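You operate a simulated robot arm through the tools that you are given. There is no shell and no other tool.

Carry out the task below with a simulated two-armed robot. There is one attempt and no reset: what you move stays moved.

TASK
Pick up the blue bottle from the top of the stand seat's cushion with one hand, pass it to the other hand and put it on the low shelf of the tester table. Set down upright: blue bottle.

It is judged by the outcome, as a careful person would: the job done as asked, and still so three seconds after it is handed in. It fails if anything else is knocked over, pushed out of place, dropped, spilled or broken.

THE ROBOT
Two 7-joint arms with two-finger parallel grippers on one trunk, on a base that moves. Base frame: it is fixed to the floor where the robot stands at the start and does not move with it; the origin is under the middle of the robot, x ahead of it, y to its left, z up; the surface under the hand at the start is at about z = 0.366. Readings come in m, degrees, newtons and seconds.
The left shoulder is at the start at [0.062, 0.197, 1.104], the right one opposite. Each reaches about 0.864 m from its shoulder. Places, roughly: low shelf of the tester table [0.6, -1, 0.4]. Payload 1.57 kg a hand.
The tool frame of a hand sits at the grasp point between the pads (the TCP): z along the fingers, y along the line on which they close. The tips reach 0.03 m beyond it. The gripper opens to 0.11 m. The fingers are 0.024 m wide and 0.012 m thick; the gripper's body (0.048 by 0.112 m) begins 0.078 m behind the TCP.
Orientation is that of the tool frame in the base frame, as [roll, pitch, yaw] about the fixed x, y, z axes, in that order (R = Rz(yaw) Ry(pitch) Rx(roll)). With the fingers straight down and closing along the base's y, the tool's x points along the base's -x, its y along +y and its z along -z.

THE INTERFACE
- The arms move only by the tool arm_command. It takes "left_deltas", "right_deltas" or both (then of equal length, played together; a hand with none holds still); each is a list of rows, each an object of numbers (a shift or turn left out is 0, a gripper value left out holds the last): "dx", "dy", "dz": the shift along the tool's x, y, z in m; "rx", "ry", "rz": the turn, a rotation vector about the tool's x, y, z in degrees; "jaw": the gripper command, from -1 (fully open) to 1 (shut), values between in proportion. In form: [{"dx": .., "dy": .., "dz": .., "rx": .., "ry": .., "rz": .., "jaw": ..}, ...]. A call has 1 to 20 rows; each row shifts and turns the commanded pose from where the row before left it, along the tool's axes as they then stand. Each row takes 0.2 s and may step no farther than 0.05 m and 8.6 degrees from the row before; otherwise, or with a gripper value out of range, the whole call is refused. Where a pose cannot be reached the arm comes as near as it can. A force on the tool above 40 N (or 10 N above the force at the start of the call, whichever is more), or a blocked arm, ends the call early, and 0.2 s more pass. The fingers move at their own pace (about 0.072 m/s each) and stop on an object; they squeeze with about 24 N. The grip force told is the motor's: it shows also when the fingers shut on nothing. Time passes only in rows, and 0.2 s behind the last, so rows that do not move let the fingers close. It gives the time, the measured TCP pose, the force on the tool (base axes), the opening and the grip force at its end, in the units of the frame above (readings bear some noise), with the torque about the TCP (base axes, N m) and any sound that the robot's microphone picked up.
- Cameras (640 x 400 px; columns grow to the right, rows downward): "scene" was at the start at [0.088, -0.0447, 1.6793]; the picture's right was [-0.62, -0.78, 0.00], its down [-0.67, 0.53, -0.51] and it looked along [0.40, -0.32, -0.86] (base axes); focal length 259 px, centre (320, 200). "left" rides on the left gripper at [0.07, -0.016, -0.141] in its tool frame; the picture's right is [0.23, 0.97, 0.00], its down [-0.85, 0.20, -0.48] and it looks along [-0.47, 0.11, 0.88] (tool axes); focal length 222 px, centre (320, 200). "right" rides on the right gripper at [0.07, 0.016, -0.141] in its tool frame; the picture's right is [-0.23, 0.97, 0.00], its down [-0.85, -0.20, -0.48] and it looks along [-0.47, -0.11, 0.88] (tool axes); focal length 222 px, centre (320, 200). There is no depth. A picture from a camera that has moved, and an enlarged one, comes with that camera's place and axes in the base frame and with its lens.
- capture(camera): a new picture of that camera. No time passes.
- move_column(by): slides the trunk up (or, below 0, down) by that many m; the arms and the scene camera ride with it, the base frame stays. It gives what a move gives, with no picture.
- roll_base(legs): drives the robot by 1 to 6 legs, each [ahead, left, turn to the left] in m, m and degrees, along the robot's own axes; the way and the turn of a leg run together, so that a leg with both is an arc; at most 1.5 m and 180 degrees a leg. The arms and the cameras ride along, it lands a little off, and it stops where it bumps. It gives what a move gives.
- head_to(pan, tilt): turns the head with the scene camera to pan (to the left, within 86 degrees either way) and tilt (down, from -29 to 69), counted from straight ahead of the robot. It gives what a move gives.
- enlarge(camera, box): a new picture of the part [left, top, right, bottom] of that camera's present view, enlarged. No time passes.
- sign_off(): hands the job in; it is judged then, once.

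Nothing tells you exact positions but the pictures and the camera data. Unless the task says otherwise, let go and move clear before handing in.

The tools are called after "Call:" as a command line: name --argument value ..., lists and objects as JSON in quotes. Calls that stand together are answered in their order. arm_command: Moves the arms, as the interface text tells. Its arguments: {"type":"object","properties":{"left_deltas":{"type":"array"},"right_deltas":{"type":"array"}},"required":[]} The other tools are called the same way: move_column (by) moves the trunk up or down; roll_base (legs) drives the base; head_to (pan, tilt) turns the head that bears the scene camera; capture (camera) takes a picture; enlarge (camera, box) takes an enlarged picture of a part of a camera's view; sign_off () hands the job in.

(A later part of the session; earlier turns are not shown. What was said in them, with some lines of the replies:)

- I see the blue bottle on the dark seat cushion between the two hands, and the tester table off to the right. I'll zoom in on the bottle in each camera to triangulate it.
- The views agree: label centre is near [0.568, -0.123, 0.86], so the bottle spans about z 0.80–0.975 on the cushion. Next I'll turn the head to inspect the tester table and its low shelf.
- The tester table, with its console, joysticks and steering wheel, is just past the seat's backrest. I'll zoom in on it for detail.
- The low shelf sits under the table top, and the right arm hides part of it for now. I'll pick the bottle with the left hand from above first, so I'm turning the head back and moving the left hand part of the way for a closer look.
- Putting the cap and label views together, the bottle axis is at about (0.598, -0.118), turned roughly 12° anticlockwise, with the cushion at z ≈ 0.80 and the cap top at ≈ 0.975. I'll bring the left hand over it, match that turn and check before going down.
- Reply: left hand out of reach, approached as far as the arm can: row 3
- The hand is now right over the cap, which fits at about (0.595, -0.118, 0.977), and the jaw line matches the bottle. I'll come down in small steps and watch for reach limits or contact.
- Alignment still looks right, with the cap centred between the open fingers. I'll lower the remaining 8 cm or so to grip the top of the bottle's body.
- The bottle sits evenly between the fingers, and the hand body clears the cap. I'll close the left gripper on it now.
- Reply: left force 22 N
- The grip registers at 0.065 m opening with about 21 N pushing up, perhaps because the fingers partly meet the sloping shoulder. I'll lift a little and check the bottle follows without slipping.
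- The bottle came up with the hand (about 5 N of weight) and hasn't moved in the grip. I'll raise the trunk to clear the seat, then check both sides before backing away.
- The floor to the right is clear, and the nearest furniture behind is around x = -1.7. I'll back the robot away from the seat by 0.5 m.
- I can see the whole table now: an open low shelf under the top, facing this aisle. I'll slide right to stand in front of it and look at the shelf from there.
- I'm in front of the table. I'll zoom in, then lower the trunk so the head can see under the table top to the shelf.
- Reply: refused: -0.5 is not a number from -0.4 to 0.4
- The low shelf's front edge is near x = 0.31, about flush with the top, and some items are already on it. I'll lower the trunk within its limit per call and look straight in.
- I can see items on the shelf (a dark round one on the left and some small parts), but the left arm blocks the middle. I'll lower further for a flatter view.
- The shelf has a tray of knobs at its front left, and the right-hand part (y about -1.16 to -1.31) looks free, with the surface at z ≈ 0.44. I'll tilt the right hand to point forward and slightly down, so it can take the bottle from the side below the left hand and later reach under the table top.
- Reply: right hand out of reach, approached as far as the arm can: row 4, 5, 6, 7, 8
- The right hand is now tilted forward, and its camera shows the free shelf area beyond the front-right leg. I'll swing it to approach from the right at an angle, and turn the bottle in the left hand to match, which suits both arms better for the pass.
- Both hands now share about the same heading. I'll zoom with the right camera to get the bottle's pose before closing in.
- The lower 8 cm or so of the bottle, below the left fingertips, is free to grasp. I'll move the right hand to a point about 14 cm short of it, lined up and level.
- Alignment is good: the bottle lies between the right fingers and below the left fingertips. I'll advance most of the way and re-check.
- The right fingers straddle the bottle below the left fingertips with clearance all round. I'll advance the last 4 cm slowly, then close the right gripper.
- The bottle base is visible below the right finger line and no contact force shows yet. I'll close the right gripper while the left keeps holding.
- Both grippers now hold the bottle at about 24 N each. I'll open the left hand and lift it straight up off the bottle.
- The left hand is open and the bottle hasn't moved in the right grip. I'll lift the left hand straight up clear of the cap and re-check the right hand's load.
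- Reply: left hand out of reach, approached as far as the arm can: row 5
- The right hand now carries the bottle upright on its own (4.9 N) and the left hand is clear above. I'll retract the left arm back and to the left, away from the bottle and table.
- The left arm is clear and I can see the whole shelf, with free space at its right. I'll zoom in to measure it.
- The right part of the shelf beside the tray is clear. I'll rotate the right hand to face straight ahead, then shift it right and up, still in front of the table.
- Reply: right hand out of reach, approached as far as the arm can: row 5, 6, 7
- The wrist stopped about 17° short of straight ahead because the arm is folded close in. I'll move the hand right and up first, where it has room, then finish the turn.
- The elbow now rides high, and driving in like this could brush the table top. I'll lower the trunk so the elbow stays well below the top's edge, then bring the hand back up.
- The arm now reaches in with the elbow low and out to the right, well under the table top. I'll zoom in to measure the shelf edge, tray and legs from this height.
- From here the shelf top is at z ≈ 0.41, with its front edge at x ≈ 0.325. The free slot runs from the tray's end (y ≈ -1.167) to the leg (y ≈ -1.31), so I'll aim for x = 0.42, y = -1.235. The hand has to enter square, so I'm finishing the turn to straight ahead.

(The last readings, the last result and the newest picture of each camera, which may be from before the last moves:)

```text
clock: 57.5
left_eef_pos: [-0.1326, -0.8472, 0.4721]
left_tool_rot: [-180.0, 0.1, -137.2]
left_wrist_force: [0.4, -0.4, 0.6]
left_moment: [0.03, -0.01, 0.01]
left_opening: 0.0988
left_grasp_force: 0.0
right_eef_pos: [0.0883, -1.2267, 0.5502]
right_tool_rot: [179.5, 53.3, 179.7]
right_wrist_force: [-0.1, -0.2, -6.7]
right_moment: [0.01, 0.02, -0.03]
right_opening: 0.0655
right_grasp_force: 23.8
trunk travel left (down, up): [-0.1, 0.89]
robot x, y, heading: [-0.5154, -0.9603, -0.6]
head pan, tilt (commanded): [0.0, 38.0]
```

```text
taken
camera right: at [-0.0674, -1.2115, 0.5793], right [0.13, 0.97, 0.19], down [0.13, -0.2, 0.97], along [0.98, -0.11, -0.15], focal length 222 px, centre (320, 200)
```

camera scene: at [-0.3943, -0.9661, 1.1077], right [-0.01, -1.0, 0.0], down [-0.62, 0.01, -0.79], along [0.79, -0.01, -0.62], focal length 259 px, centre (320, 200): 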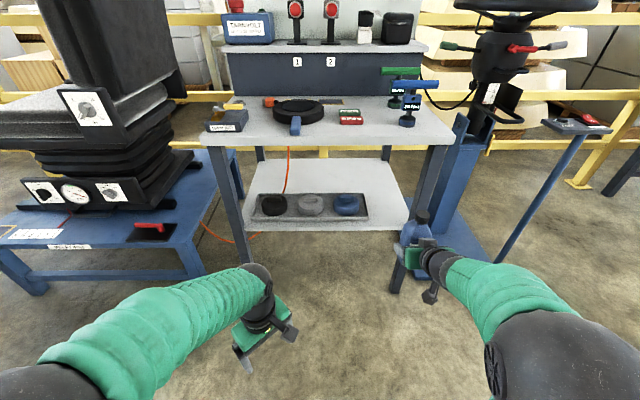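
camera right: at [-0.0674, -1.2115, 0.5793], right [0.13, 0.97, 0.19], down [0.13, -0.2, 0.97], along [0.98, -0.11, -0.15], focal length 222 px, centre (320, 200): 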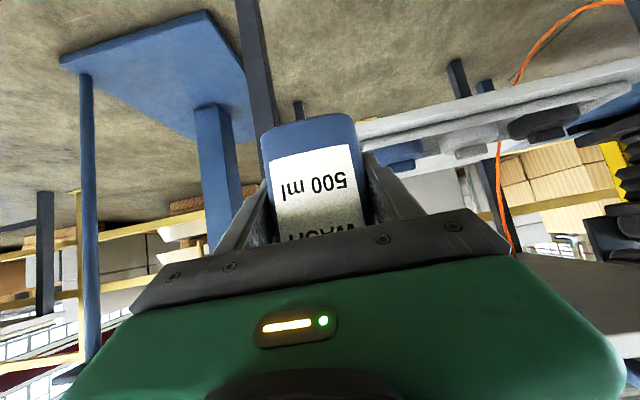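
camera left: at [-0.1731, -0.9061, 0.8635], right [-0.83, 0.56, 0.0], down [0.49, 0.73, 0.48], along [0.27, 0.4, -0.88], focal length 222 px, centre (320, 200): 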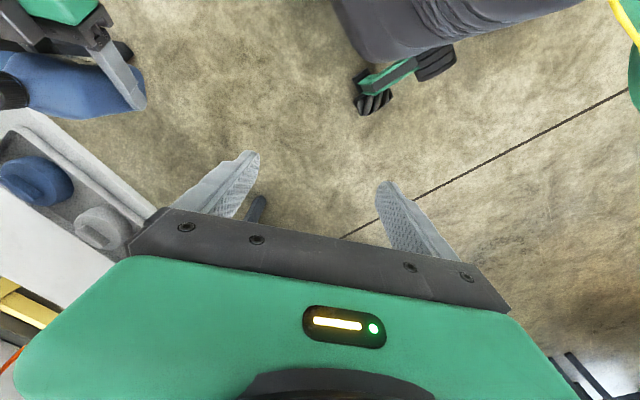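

The hand now points straight in, with the bottle upright. I'll drive the base forward 0.2 m; the bottle stays about 10 cm above shelf level and clear of the leg.

Call:
roll_base --legs '[[0.2, 0, 0]]'

Call:
capture --camera "scene"

Call:
capture --camera "right"

Call:
capture --camera "left"

```text
clock: 59.1
left_eef_pos: [0.068, -0.8483, 0.4711]
left_tool_rot: [180.0, 0.1, -137.2]
left_wrist_force: [-0.3, 0.0, -0.7]
left_moment: [0.0, -0.03, -0.01]
left_opening: 0.099
left_grasp_force: 0.0
right_eef_pos: [0.2887, -1.2289, 0.5499]
right_tool_rot: [179.5, 53.2, 179.7]
right_wrist_force: [0.1, 0.5, -5.8]
right_moment: [0.0, 0.01, -0.02]
right_opening: 0.0654
right_grasp_force: 23.8
trunk travel left (down, up): [-0.1, 0.89]
robot x, y, heading: [-0.3139, -0.964, -0.6]
head pan, tilt (commanded): [0.0, 38.0]
```

```text
taken
camera scene: at [-0.1932, -0.9679, 1.1076], right [-0.01, -1.0, 0.0], down [-0.62, 0.01, -0.79], along [0.79, -0.01, -0.62], focal length 259 px, centre (320, 200)
```

scene: 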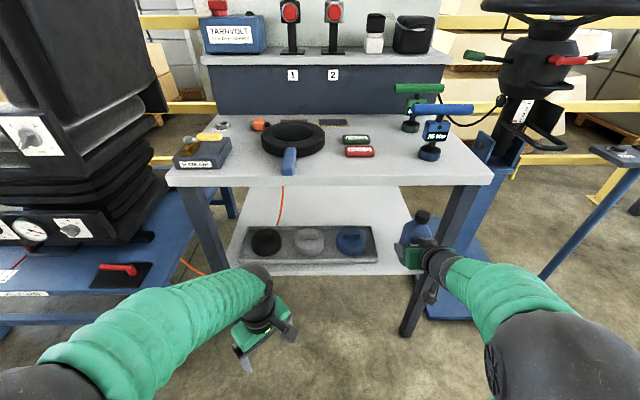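

```text
taken
camera right: at [0.1337, -1.2134, 0.579], right [0.13, 0.97, 0.19], down [0.13, -0.2, 0.97], along [0.98, -0.11, -0.15], focal length 222 px, centre (320, 200)
```

right: 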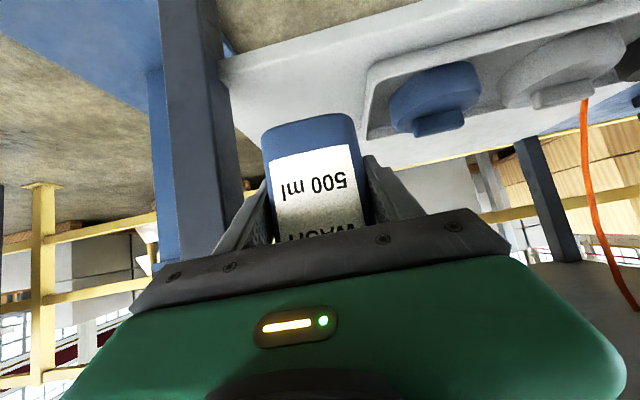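

```text
taken
camera left: at [0.0274, -0.9079, 0.6136], right [-0.83, 0.56, 0.0], down [0.49, 0.73, 0.48], along [0.27, 0.4, -0.88], focal length 222 px, centre (320, 200)
```

left: 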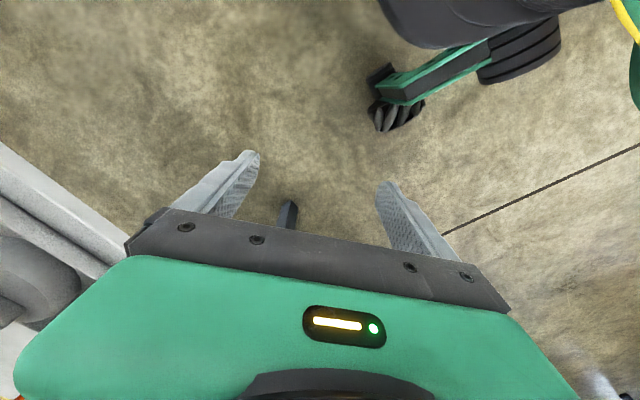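

The bottle is now at the front of the table, level and clear of the leg. I'll zoom in on both views to confirm clearances to the leg, tray and shelf before inserting.

Call:
enlarge --camera "right" --box '[140, 0, 520, 230]'

Call:
enlarge --camera "scene" --box '[340, 160, 500, 300]'

```text
1.68 times, centred on (330, 115) of right
camera zoom: at [0.1337, -1.2134, 0.579], right [0.13, 0.97, 0.19], down [0.13, -0.2, 0.97], along [0.98, -0.11, -0.15], focal length 374 px, centre (303, 343)
```

zoom: 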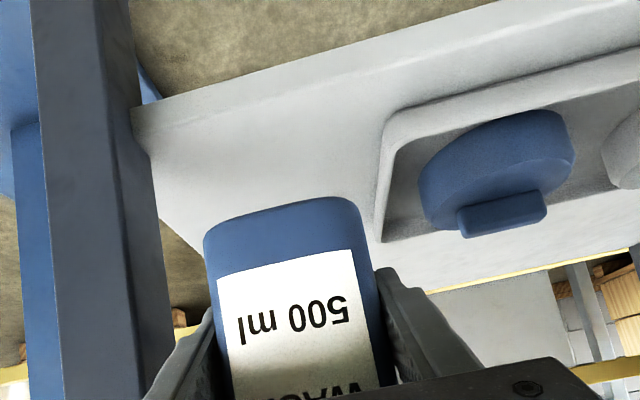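

```text
2.86 times, centred on (420, 230) of scene
camera zoom: at [-0.1932, -0.9679, 1.1076], right [-0.01, -1.0, 0.0], down [-0.62, 0.01, -0.79], along [0.79, -0.01, -0.62], focal length 740 px, centre (34, 114)
```

zoom: 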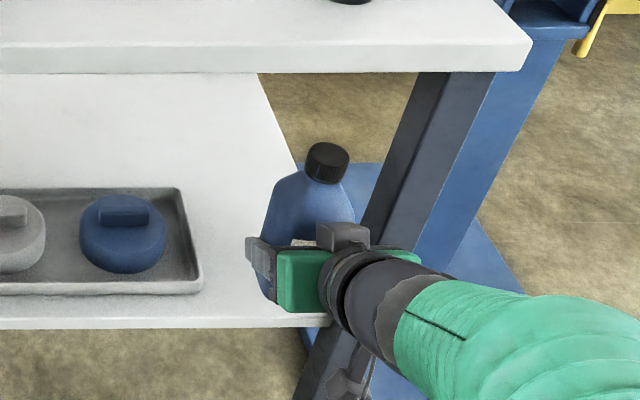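

Measured clearances: about 23 mm from hand to leg and 13 mm from fingers to tray if I aim for y = -1.234. I'll advance the first half with the arm, lowering slightly, and watch the forearm near the leg.

Call:
arm_command --right_deltas '[{"dx": 0.0, "dy": -0.005, "dz": 0.0}, {"dx": -0.003, "dz": 0.022}, {"dx": -0.003, "dz": 0.022}, {"dx": -0.003, "dz": 0.022}, {}]'

Call:
capture --camera "scene"

Call:
enlarge --camera "scene" --box '[340, 160, 520, 320]'

Call:
capture --camera "right"

```text
clock: 60.4
left_eef_pos: [0.0673, -0.8476, 0.4728]
left_tool_rot: [-179.9, 0.2, -137.2]
left_wrist_force: [-0.6, 0.6, -0.5]
left_moment: [-0.01, 0.02, 0.02]
left_opening: 0.0988
left_grasp_force: 0.0
right_eef_pos: [0.3471, -1.2327, 0.5206]
right_tool_rot: [179.5, 53.2, 179.6]
right_wrist_force: [0.1, -0.1, -5.9]
right_moment: [0.0, 0.01, 0.01]
right_opening: 0.0654
right_grasp_force: 24.2
trunk travel left (down, up): [-0.1, 0.89]
robot x, y, heading: [-0.3137, -0.9651, -0.5]
head pan, tilt (commanded): [0.0, 38.0]
```

```text
taken
camera scene: at [-0.1931, -0.9679, 1.1076], right [-0.01, -1.0, 0.0], down [-0.62, 0.01, -0.79], along [0.79, -0.01, -0.62], focal length 259 px, centre (320, 200)
```

scene: 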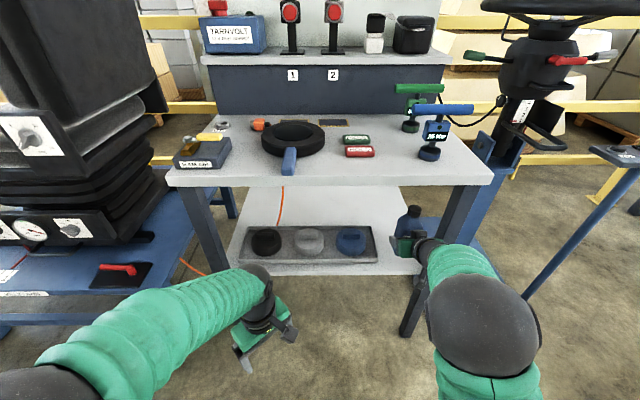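

```text
2.50 times, centred on (430, 240) of scene
camera zoom: at [-0.1931, -0.9679, 1.1076], right [-0.01, -1.0, 0.0], down [-0.62, 0.01, -0.79], along [0.79, -0.01, -0.62], focal length 648 px, centre (45, 100)
```

zoom: 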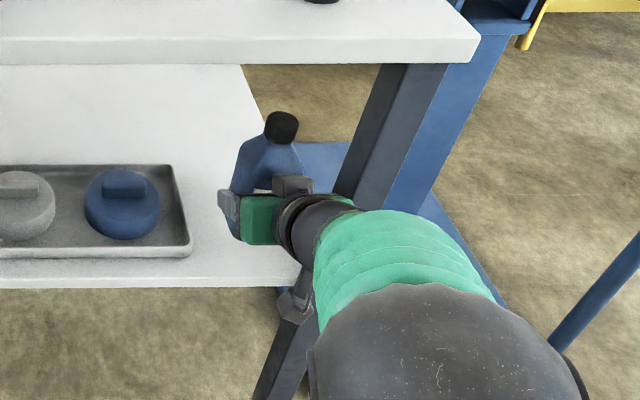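

```text
taken
camera right: at [0.1917, -1.217, 0.5489], right [0.13, 0.97, 0.19], down [0.13, -0.2, 0.97], along [0.98, -0.11, -0.15], focal length 222 px, centre (320, 200)
```

right: 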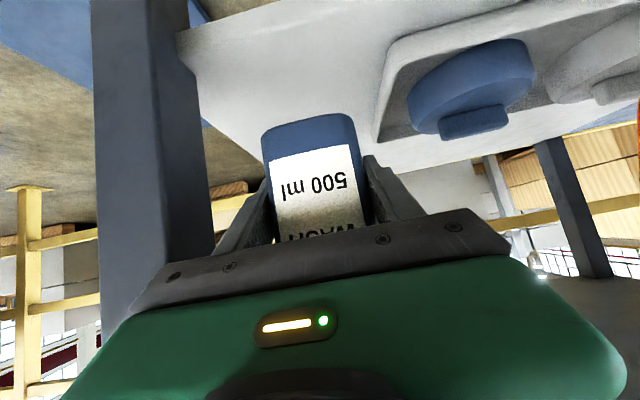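

The elbow is up and well back from the table edge, and the hand has about 24 mm to the leg. I'll go on in to x ≈ 0.42, keeping the bottle base about 4 cm above the shelf.

Call:
arm_command --right_deltas '[{"dx": -0.0058, "dz": 0.01845}, {"dx": -0.0058, "dz": 0.01845}, {"dx": -0.0058, "dz": 0.01845}, {"dx": -0.0058, "dz": 0.01845}, {}]'

Call:
enlarge --camera "scene" --box '[340, 140, 540, 320]'

Call:
capture --camera "right"

```text
clock: 61.5
left_eef_pos: [0.0668, -0.8483, 0.4731]
left_tool_rot: [-179.9, 0.3, -137.2]
left_wrist_force: [0.1, 1.0, -0.3]
left_moment: [0.01, -0.02, -0.01]
left_opening: 0.0992
left_grasp_force: 0.0
right_eef_pos: [0.4215, -1.233, 0.4919]
right_tool_rot: [179.5, 53.2, 179.7]
right_wrist_force: [0.2, 0.2, -5.5]
right_moment: [0.04, -0.01, 0.02]
right_opening: 0.0655
right_grasp_force: 24.1
trunk travel left (down, up): [-0.1, 0.89]
robot x, y, heading: [-0.3115, -0.9673, -0.5]
head pan, tilt (commanded): [0.0, 38.0]
```

```text
2.22 times, centred on (440, 230) of scene
camera zoom: at [-0.1928, -0.9679, 1.1076], right [-0.01, -1.0, 0.0], down [-0.62, 0.01, -0.79], along [0.79, -0.01, -0.62], focal length 576 px, centre (53, 133)
```

zoom: 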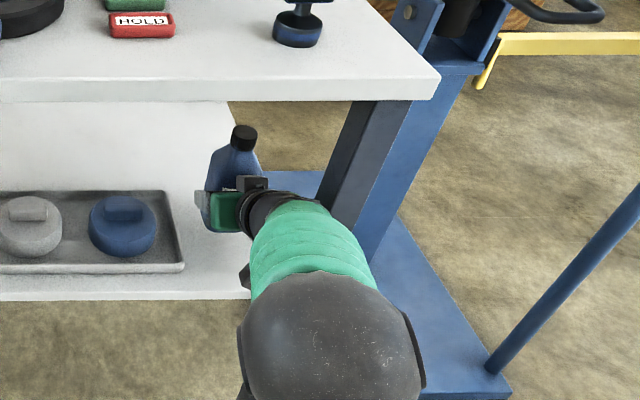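

```text
taken
camera right: at [0.2655, -1.2181, 0.5218], right [0.13, 0.97, 0.19], down [0.13, -0.2, 0.97], along [0.98, -0.11, -0.15], focal length 222 px, centre (320, 200)
```

right: 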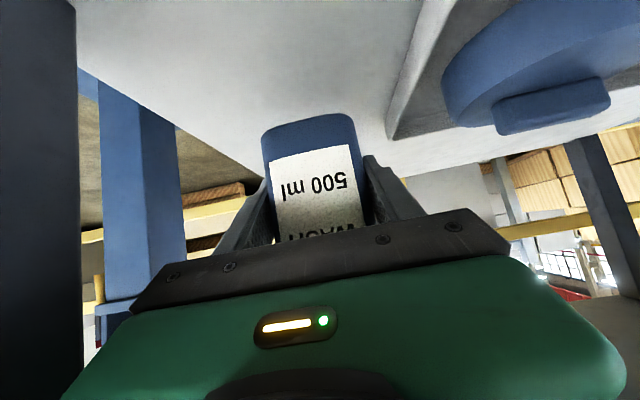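

The bottle is over the free spot, inside the shelf's right edge and beside the tray. I'll lower it straight down in small steps, watching for the weight to come off the hand.

Call:
arm_command --right_deltas '[{"dx": 0.008, "dz": 0.006}, {"dx": 0.008, "dz": 0.006}, {"dx": 0.004, "dz": 0.003}, {}]'

Call:
enlarge --camera "right" --box '[200, 60, 440, 260]'

Call:
enlarge --camera "scene" --box '[380, 180, 480, 260]'

```text
clock: 62.5
left_eef_pos: [0.0667, -0.849, 0.4717]
left_tool_rot: [-179.9, 0.2, -137.2]
left_wrist_force: [-0.6, 0.6, -0.4]
left_moment: [-0.02, 0.03, 0.0]
left_opening: 0.0991
left_grasp_force: 0.0
right_eef_pos: [0.4209, -1.2323, 0.4672]
right_tool_rot: [179.4, 53.2, 179.8]
right_wrist_force: [0.7, 0.0, -5.4]
right_moment: [0.03, 0.0, 0.0]
right_opening: 0.0654
right_grasp_force: 24.2
trunk travel left (down, up): [-0.1, 0.89]
robot x, y, heading: [-0.3138, -0.9631, -0.5]
head pan, tilt (commanded): [0.0, 38.0]
```

```text
2.00 times, centred on (320, 160) of right
camera zoom: at [0.265, -1.2173, 0.4962], right [0.13, 0.97, 0.19], down [0.13, -0.2, 0.97], along [0.98, -0.11, -0.15], focal length 444 px, centre (320, 280)
```

zoom: 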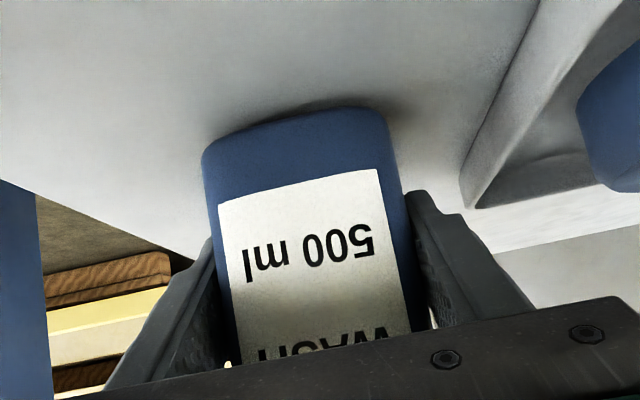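

```text
5.00 times, centred on (430, 220) of scene
camera zoom: at [-0.1928, -0.9678, 1.1076], right [-0.01, -1.0, 0.0], down [-0.62, 0.01, -0.79], along [0.79, -0.01, -0.62], focal length 1296 px, centre (-230, 100)
```

zoom: 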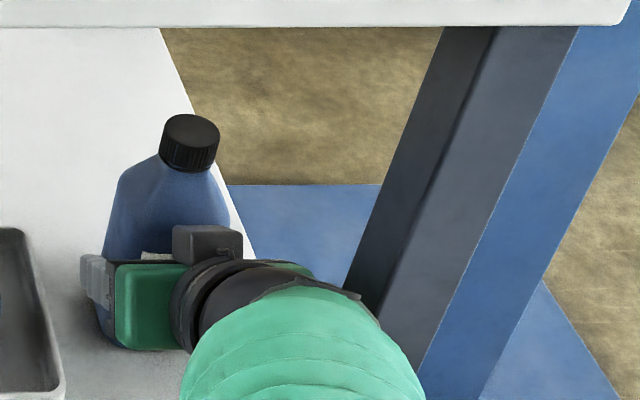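

The contact shadow shows the base is close to the shelf, and the bottle is well inside the right edge (at y ≈ -1.34). I'll keep lowering in 4 mm steps.

Call:
arm_command --right_deltas '[{"dx": 0.0032, "dz": 0.0024}, {"dx": 0.0032, "dz": 0.0024}, {}]'

Call:
enlarge --camera "right" --box '[200, 60, 440, 260]'

```text
clock: 63.4
left_eef_pos: [0.0666, -0.8488, 0.473]
left_tool_rot: [-179.8, 0.2, -137.2]
left_wrist_force: [-0.4, -0.3, -0.8]
left_moment: [0.0, 0.0, -0.03]
left_opening: 0.0993
left_grasp_force: 0.2
right_eef_pos: [0.4202, -1.2322, 0.465]
right_tool_rot: [179.6, 53.6, 179.9]
right_wrist_force: [1.4, -1.4, 11.2]
right_moment: [-0.43, 0.31, 0.09]
right_opening: 0.0655
right_grasp_force: 24.3
trunk travel left (down, up): [-0.1, 0.89]
robot x, y, heading: [-0.3131, -0.9636, -0.7]
head pan, tilt (commanded): [0.0, 38.0]
```

```text
2.00 times, centred on (320, 160) of right
camera zoom: at [0.265, -1.2174, 0.492], right [0.13, 0.97, 0.19], down [0.12, -0.2, 0.97], along [0.98, -0.11, -0.15], focal length 444 px, centre (320, 280)
```

zoom: 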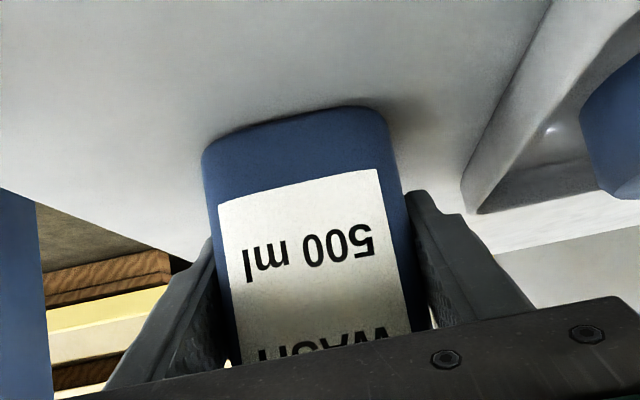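

Contact: the load has reversed to +11 N with the reaction under the bottle, so it's standing on the shelf at about z 0.42. I'll ease off the downward push by a few millimetres, then open the fingers gently only as far as needed.

Call:
arm_command --right_deltas '[{"dx": -0.0024, "dz": -0.0018}, {}]'

```text
clock: 64.0
left_eef_pos: [0.0671, -0.8475, 0.4723]
left_tool_rot: [-179.7, 0.2, -137.3]
left_wrist_force: [-0.1, 0.1, 0.0]
left_moment: [0.0, -0.02, -0.05]
left_opening: 0.0991
left_grasp_force: 0.1
right_eef_pos: [0.4192, -1.2317, 0.4631]
right_tool_rot: [179.4, 53.3, 179.7]
right_wrist_force: [3.9, -2.9, 6.7]
right_moment: [-0.44, -0.14, 0.07]
right_opening: 0.0654
right_grasp_force: 24.3
trunk travel left (down, up): [-0.1, 0.89]
robot x, y, heading: [-0.3151, -0.9673, -0.4]
head pan, tilt (commanded): [0.0, 38.0]
```

Still lightly loaded, with the reaction at the right edge, so the bottle leans about half a degree. I'll level it with a tiny roll correction and ease up another millimetre.

Call:
arm_command --right_deltas '[{"rx": 0.4, "rz": -0.55, "dx": -0.0012, "dz": -0.0009}, {}]'

Call:
enlarge --camera "scene" --box '[380, 180, 480, 260]'

```text
clock: 64.5
left_eef_pos: [0.0672, -0.8492, 0.4724]
left_tool_rot: [180.0, 0.1, -137.1]
left_wrist_force: [0.2, -0.5, -0.5]
left_moment: [-0.02, -0.05, 0.01]
left_opening: 0.0991
left_grasp_force: 0.0
right_eef_pos: [0.4209, -1.2314, 0.4648]
right_tool_rot: [-179.3, 53.2, -179.4]
right_wrist_force: [1.5, 1.9, 0.8]
right_moment: [0.22, -0.18, -0.02]
right_opening: 0.0652
right_grasp_force: 24.4
trunk travel left (down, up): [-0.1, 0.89]
robot x, y, heading: [-0.3121, -0.966, -0.2]
head pan, tilt (commanded): [0.0, 38.0]
```

```text
5.00 times, centred on (430, 220) of scene
camera zoom: at [-0.1941, -0.9672, 1.1077], right [-0.01, -1.0, 0.0], down [-0.62, 0.01, -0.79], along [0.79, -0.01, -0.62], focal length 1296 px, centre (-230, 100)
```

zoom: 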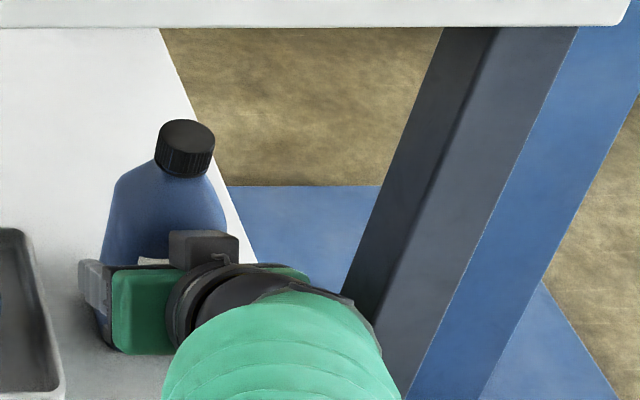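

The hand now carries almost nothing, so the shelf has the bottle's weight and it is essentially level. I'll open the right gripper gently, with only a small gap to spare for the tray.

Call:
arm_command --right_deltas '[{"jaw": -0.15}, {"jaw": -0.22}, {"jaw": -0.3}, {"jaw": -0.4}, {"jaw": -0.5}, {}]'

Call:
capture --camera "right"

Call:
enlarge --camera "scene" --box '[380, 180, 480, 260]'

```text
clock: 66.0
left_eef_pos: [0.0675, -0.8478, 0.4731]
left_tool_rot: [-179.9, 0.2, -137.2]
left_wrist_force: [0.1, 0.1, 0.1]
left_moment: [-0.04, -0.03, 0.0]
left_opening: 0.0988
left_grasp_force: 0.1
right_eef_pos: [0.4204, -1.2324, 0.4646]
right_tool_rot: [-179.3, 53.2, -179.2]
right_wrist_force: [0.0, 0.1, 0.0]
right_moment: [0.02, -0.01, 0.01]
right_opening: 0.0826
right_grasp_force: 0.0
trunk travel left (down, up): [-0.1, 0.89]
robot x, y, heading: [-0.3152, -0.9627, -0.4]
head pan, tilt (commanded): [0.0, 38.0]
```

```text
taken
camera right: at [0.2646, -1.2171, 0.4933], right [0.13, 0.98, 0.18], down [0.13, -0.19, 0.97], along [0.98, -0.11, -0.15], focal length 222 px, centre (320, 200)
```

right: 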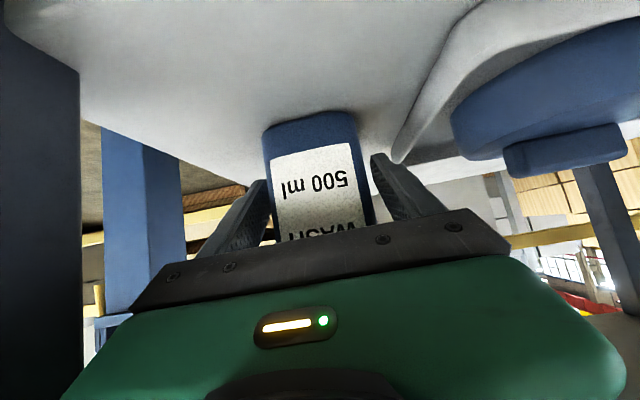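

```text
5.00 times, centred on (430, 220) of scene
camera zoom: at [-0.1938, -0.9674, 1.1077], right [-0.01, -1.0, 0.0], down [-0.62, 0.01, -0.79], along [0.79, -0.01, -0.62], focal length 1296 px, centre (-230, 100)
```

zoom: 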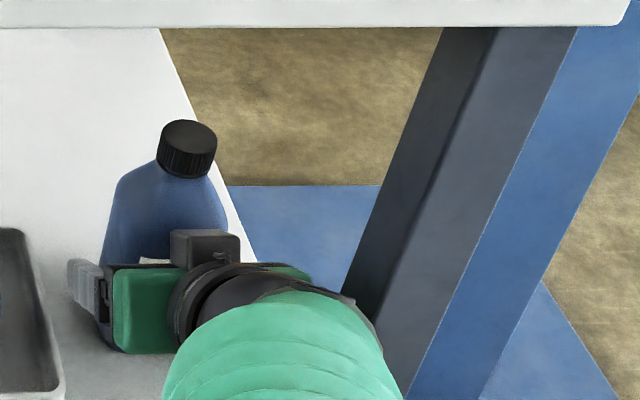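

The bottle stands free and the forces are zero. I'll zoom in to check the finger gaps on both sides before pulling back.

Call:
enlarge --camera "right" --box '[200, 90, 440, 260]'

```text
2.35 times, centred on (320, 175) of right
camera zoom: at [0.2646, -1.2171, 0.4933], right [0.13, 0.98, 0.18], down [0.13, -0.19, 0.97], along [0.98, -0.11, -0.15], focal length 523 px, centre (320, 259)
```

zoom: 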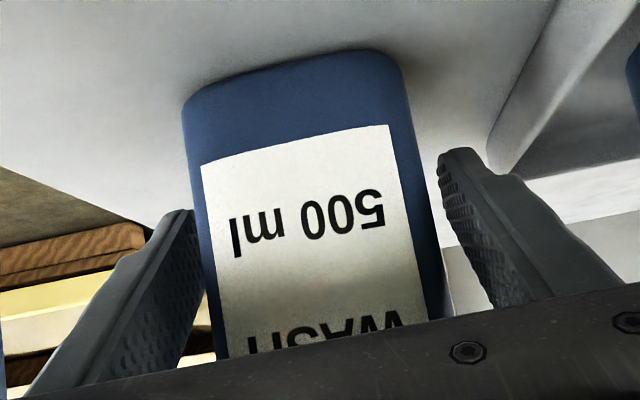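

There's a visible gap on both sides, a little tighter on the right of the bottle. I'll centre by 3 mm and withdraw straight back along the finger direction.

Call:
arm_command --right_deltas '[{"dy": -0.003}, {"dz": -0.012}, {"dz": -0.015}, {"dz": -0.02}, {"dz": -0.02}, {"dz": -0.02}, {}]'

Call:
capture --camera "right"

Call:
enlarge --camera "scene" --box '[340, 140, 540, 320]'

```text
clock: 67.5
left_eef_pos: [0.0676, -0.8488, 0.4734]
left_tool_rot: [-179.9, 0.2, -137.2]
left_wrist_force: [-1.0, -0.6, 0.3]
left_moment: [0.02, -0.01, 0.02]
left_opening: 0.0991
left_grasp_force: 0.1
right_eef_pos: [0.3497, -1.236, 0.5173]
right_tool_rot: [-179.4, 53.3, -179.4]
right_wrist_force: [0.6, -0.5, 0.0]
right_moment: [0.05, -0.02, 0.01]
right_opening: 0.0825
right_grasp_force: 0.0
trunk travel left (down, up): [-0.1, 0.89]
robot x, y, heading: [-0.3164, -0.9667, -0.4]
head pan, tilt (commanded): [0.0, 38.0]
```

```text
taken
camera right: at [0.1944, -1.2197, 0.5466], right [0.13, 0.98, 0.18], down [0.13, -0.19, 0.97], along [0.98, -0.11, -0.15], focal length 222 px, centre (320, 200)
```

right: 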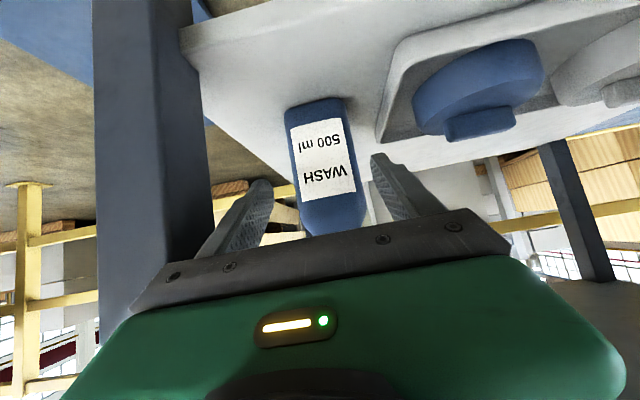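

```text
2.22 times, centred on (440, 230) of scene
camera zoom: at [-0.1942, -0.9674, 1.1078], right [-0.01, -1.0, 0.0], down [-0.62, 0.01, -0.79], along [0.79, -0.01, -0.62], focal length 576 px, centre (53, 133)
```

zoom: 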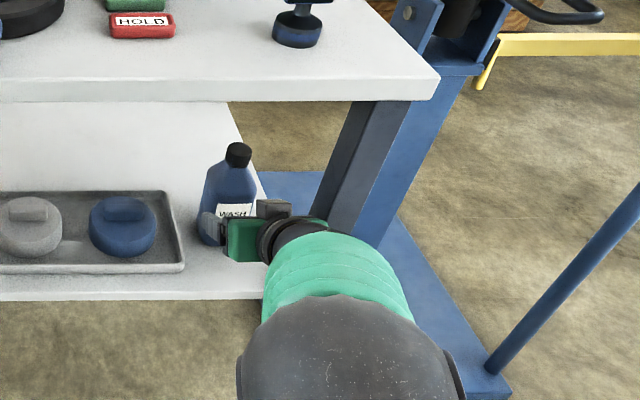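

The bottle stands upright on the shelf next to the tray, and the fingers are clear of it. I'll back the base straight away so nothing sweeps near the table.

Call:
roll_base --legs '[[-0.35, 0, 0]]'

Call:
capture --camera "scene"

Call:
enlarge --camera "scene" --box '[220, 80, 460, 240]'

Call:
capture --camera "right"

```text
clock: 69.8
left_eef_pos: [-0.2842, -0.8442, 0.4725]
left_tool_rot: [-179.8, 0.2, -136.8]
left_wrist_force: [0.5, -0.3, 0.5]
left_moment: [-0.02, 0.0, -0.02]
left_opening: 0.099
left_grasp_force: 0.1
right_eef_pos: [0.0004, -1.2293, 0.5179]
right_tool_rot: [-179.3, 53.3, -179.0]
right_wrist_force: [0.2, 0.4, -0.1]
right_moment: [0.03, -0.02, -0.07]
right_opening: 0.0824
right_grasp_force: 0.0
trunk travel left (down, up): [-0.1, 0.89]
robot x, y, heading: [-0.6617, -0.9663, -0.1]
head pan, tilt (commanded): [0.0, 38.0]
```

```text
taken
camera scene: at [-0.5445, -0.9646, 1.1078], right [0.0, -1.0, 0.0], down [-0.62, 0.0, -0.79], along [0.79, 0.0, -0.62], focal length 259 px, centre (320, 200)
```

scene: 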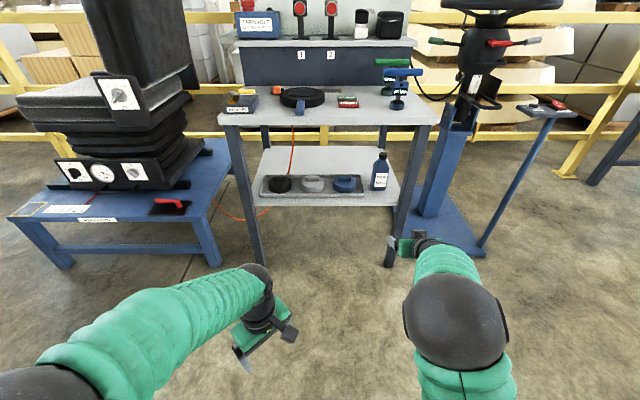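

```text
2.50 times, centred on (340, 160) of scene
camera zoom: at [-0.5445, -0.9646, 1.1078], right [0.0, -1.0, 0.0], down [-0.62, 0.0, -0.79], along [0.79, 0.0, -0.62], focal length 648 px, centre (270, 300)
```

zoom: 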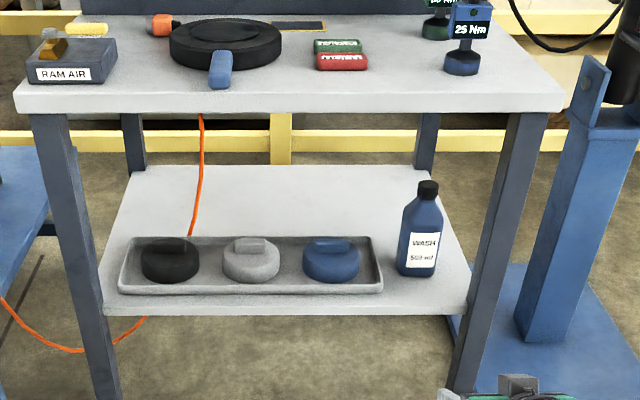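

```text
taken
camera right: at [-0.1546, -1.2154, 0.5466], right [0.13, 0.98, 0.18], down [0.13, -0.19, 0.97], along [0.98, -0.1, -0.15], focal length 222 px, centre (320, 200)
```

right: 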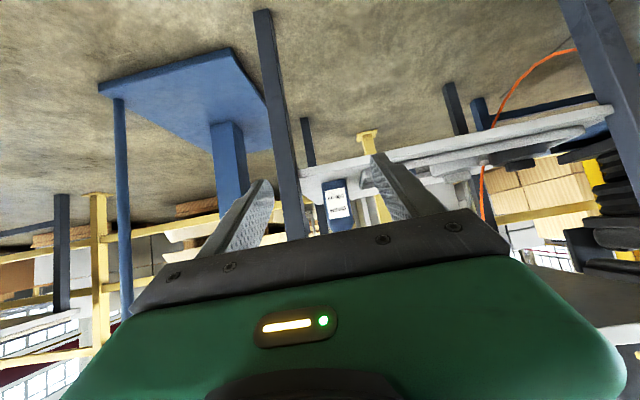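

The blue bottle stands upright on the tester table's low shelf, just right of the tray. Nothing else on the table, shelf or seat stand looks disturbed, and both hands are empty and clear, so I'm handing the job in.

Call:
sign_off

```text
The job is handed in.
```

The blue bottle is standing upright on the low shelf of the tester table, in the free space just right of the tray of knobs. I've handed the job in.

The left hand picked it up from the seat cushion and passed it to the right hand in mid-air in front of the table. The right hand then set it down on the shelf and let go.

In the last pictures, nothing else on the table, shelf or seat stand looked moved. Both hands were empty, and the robot had backed about 0.35 m away from the table.
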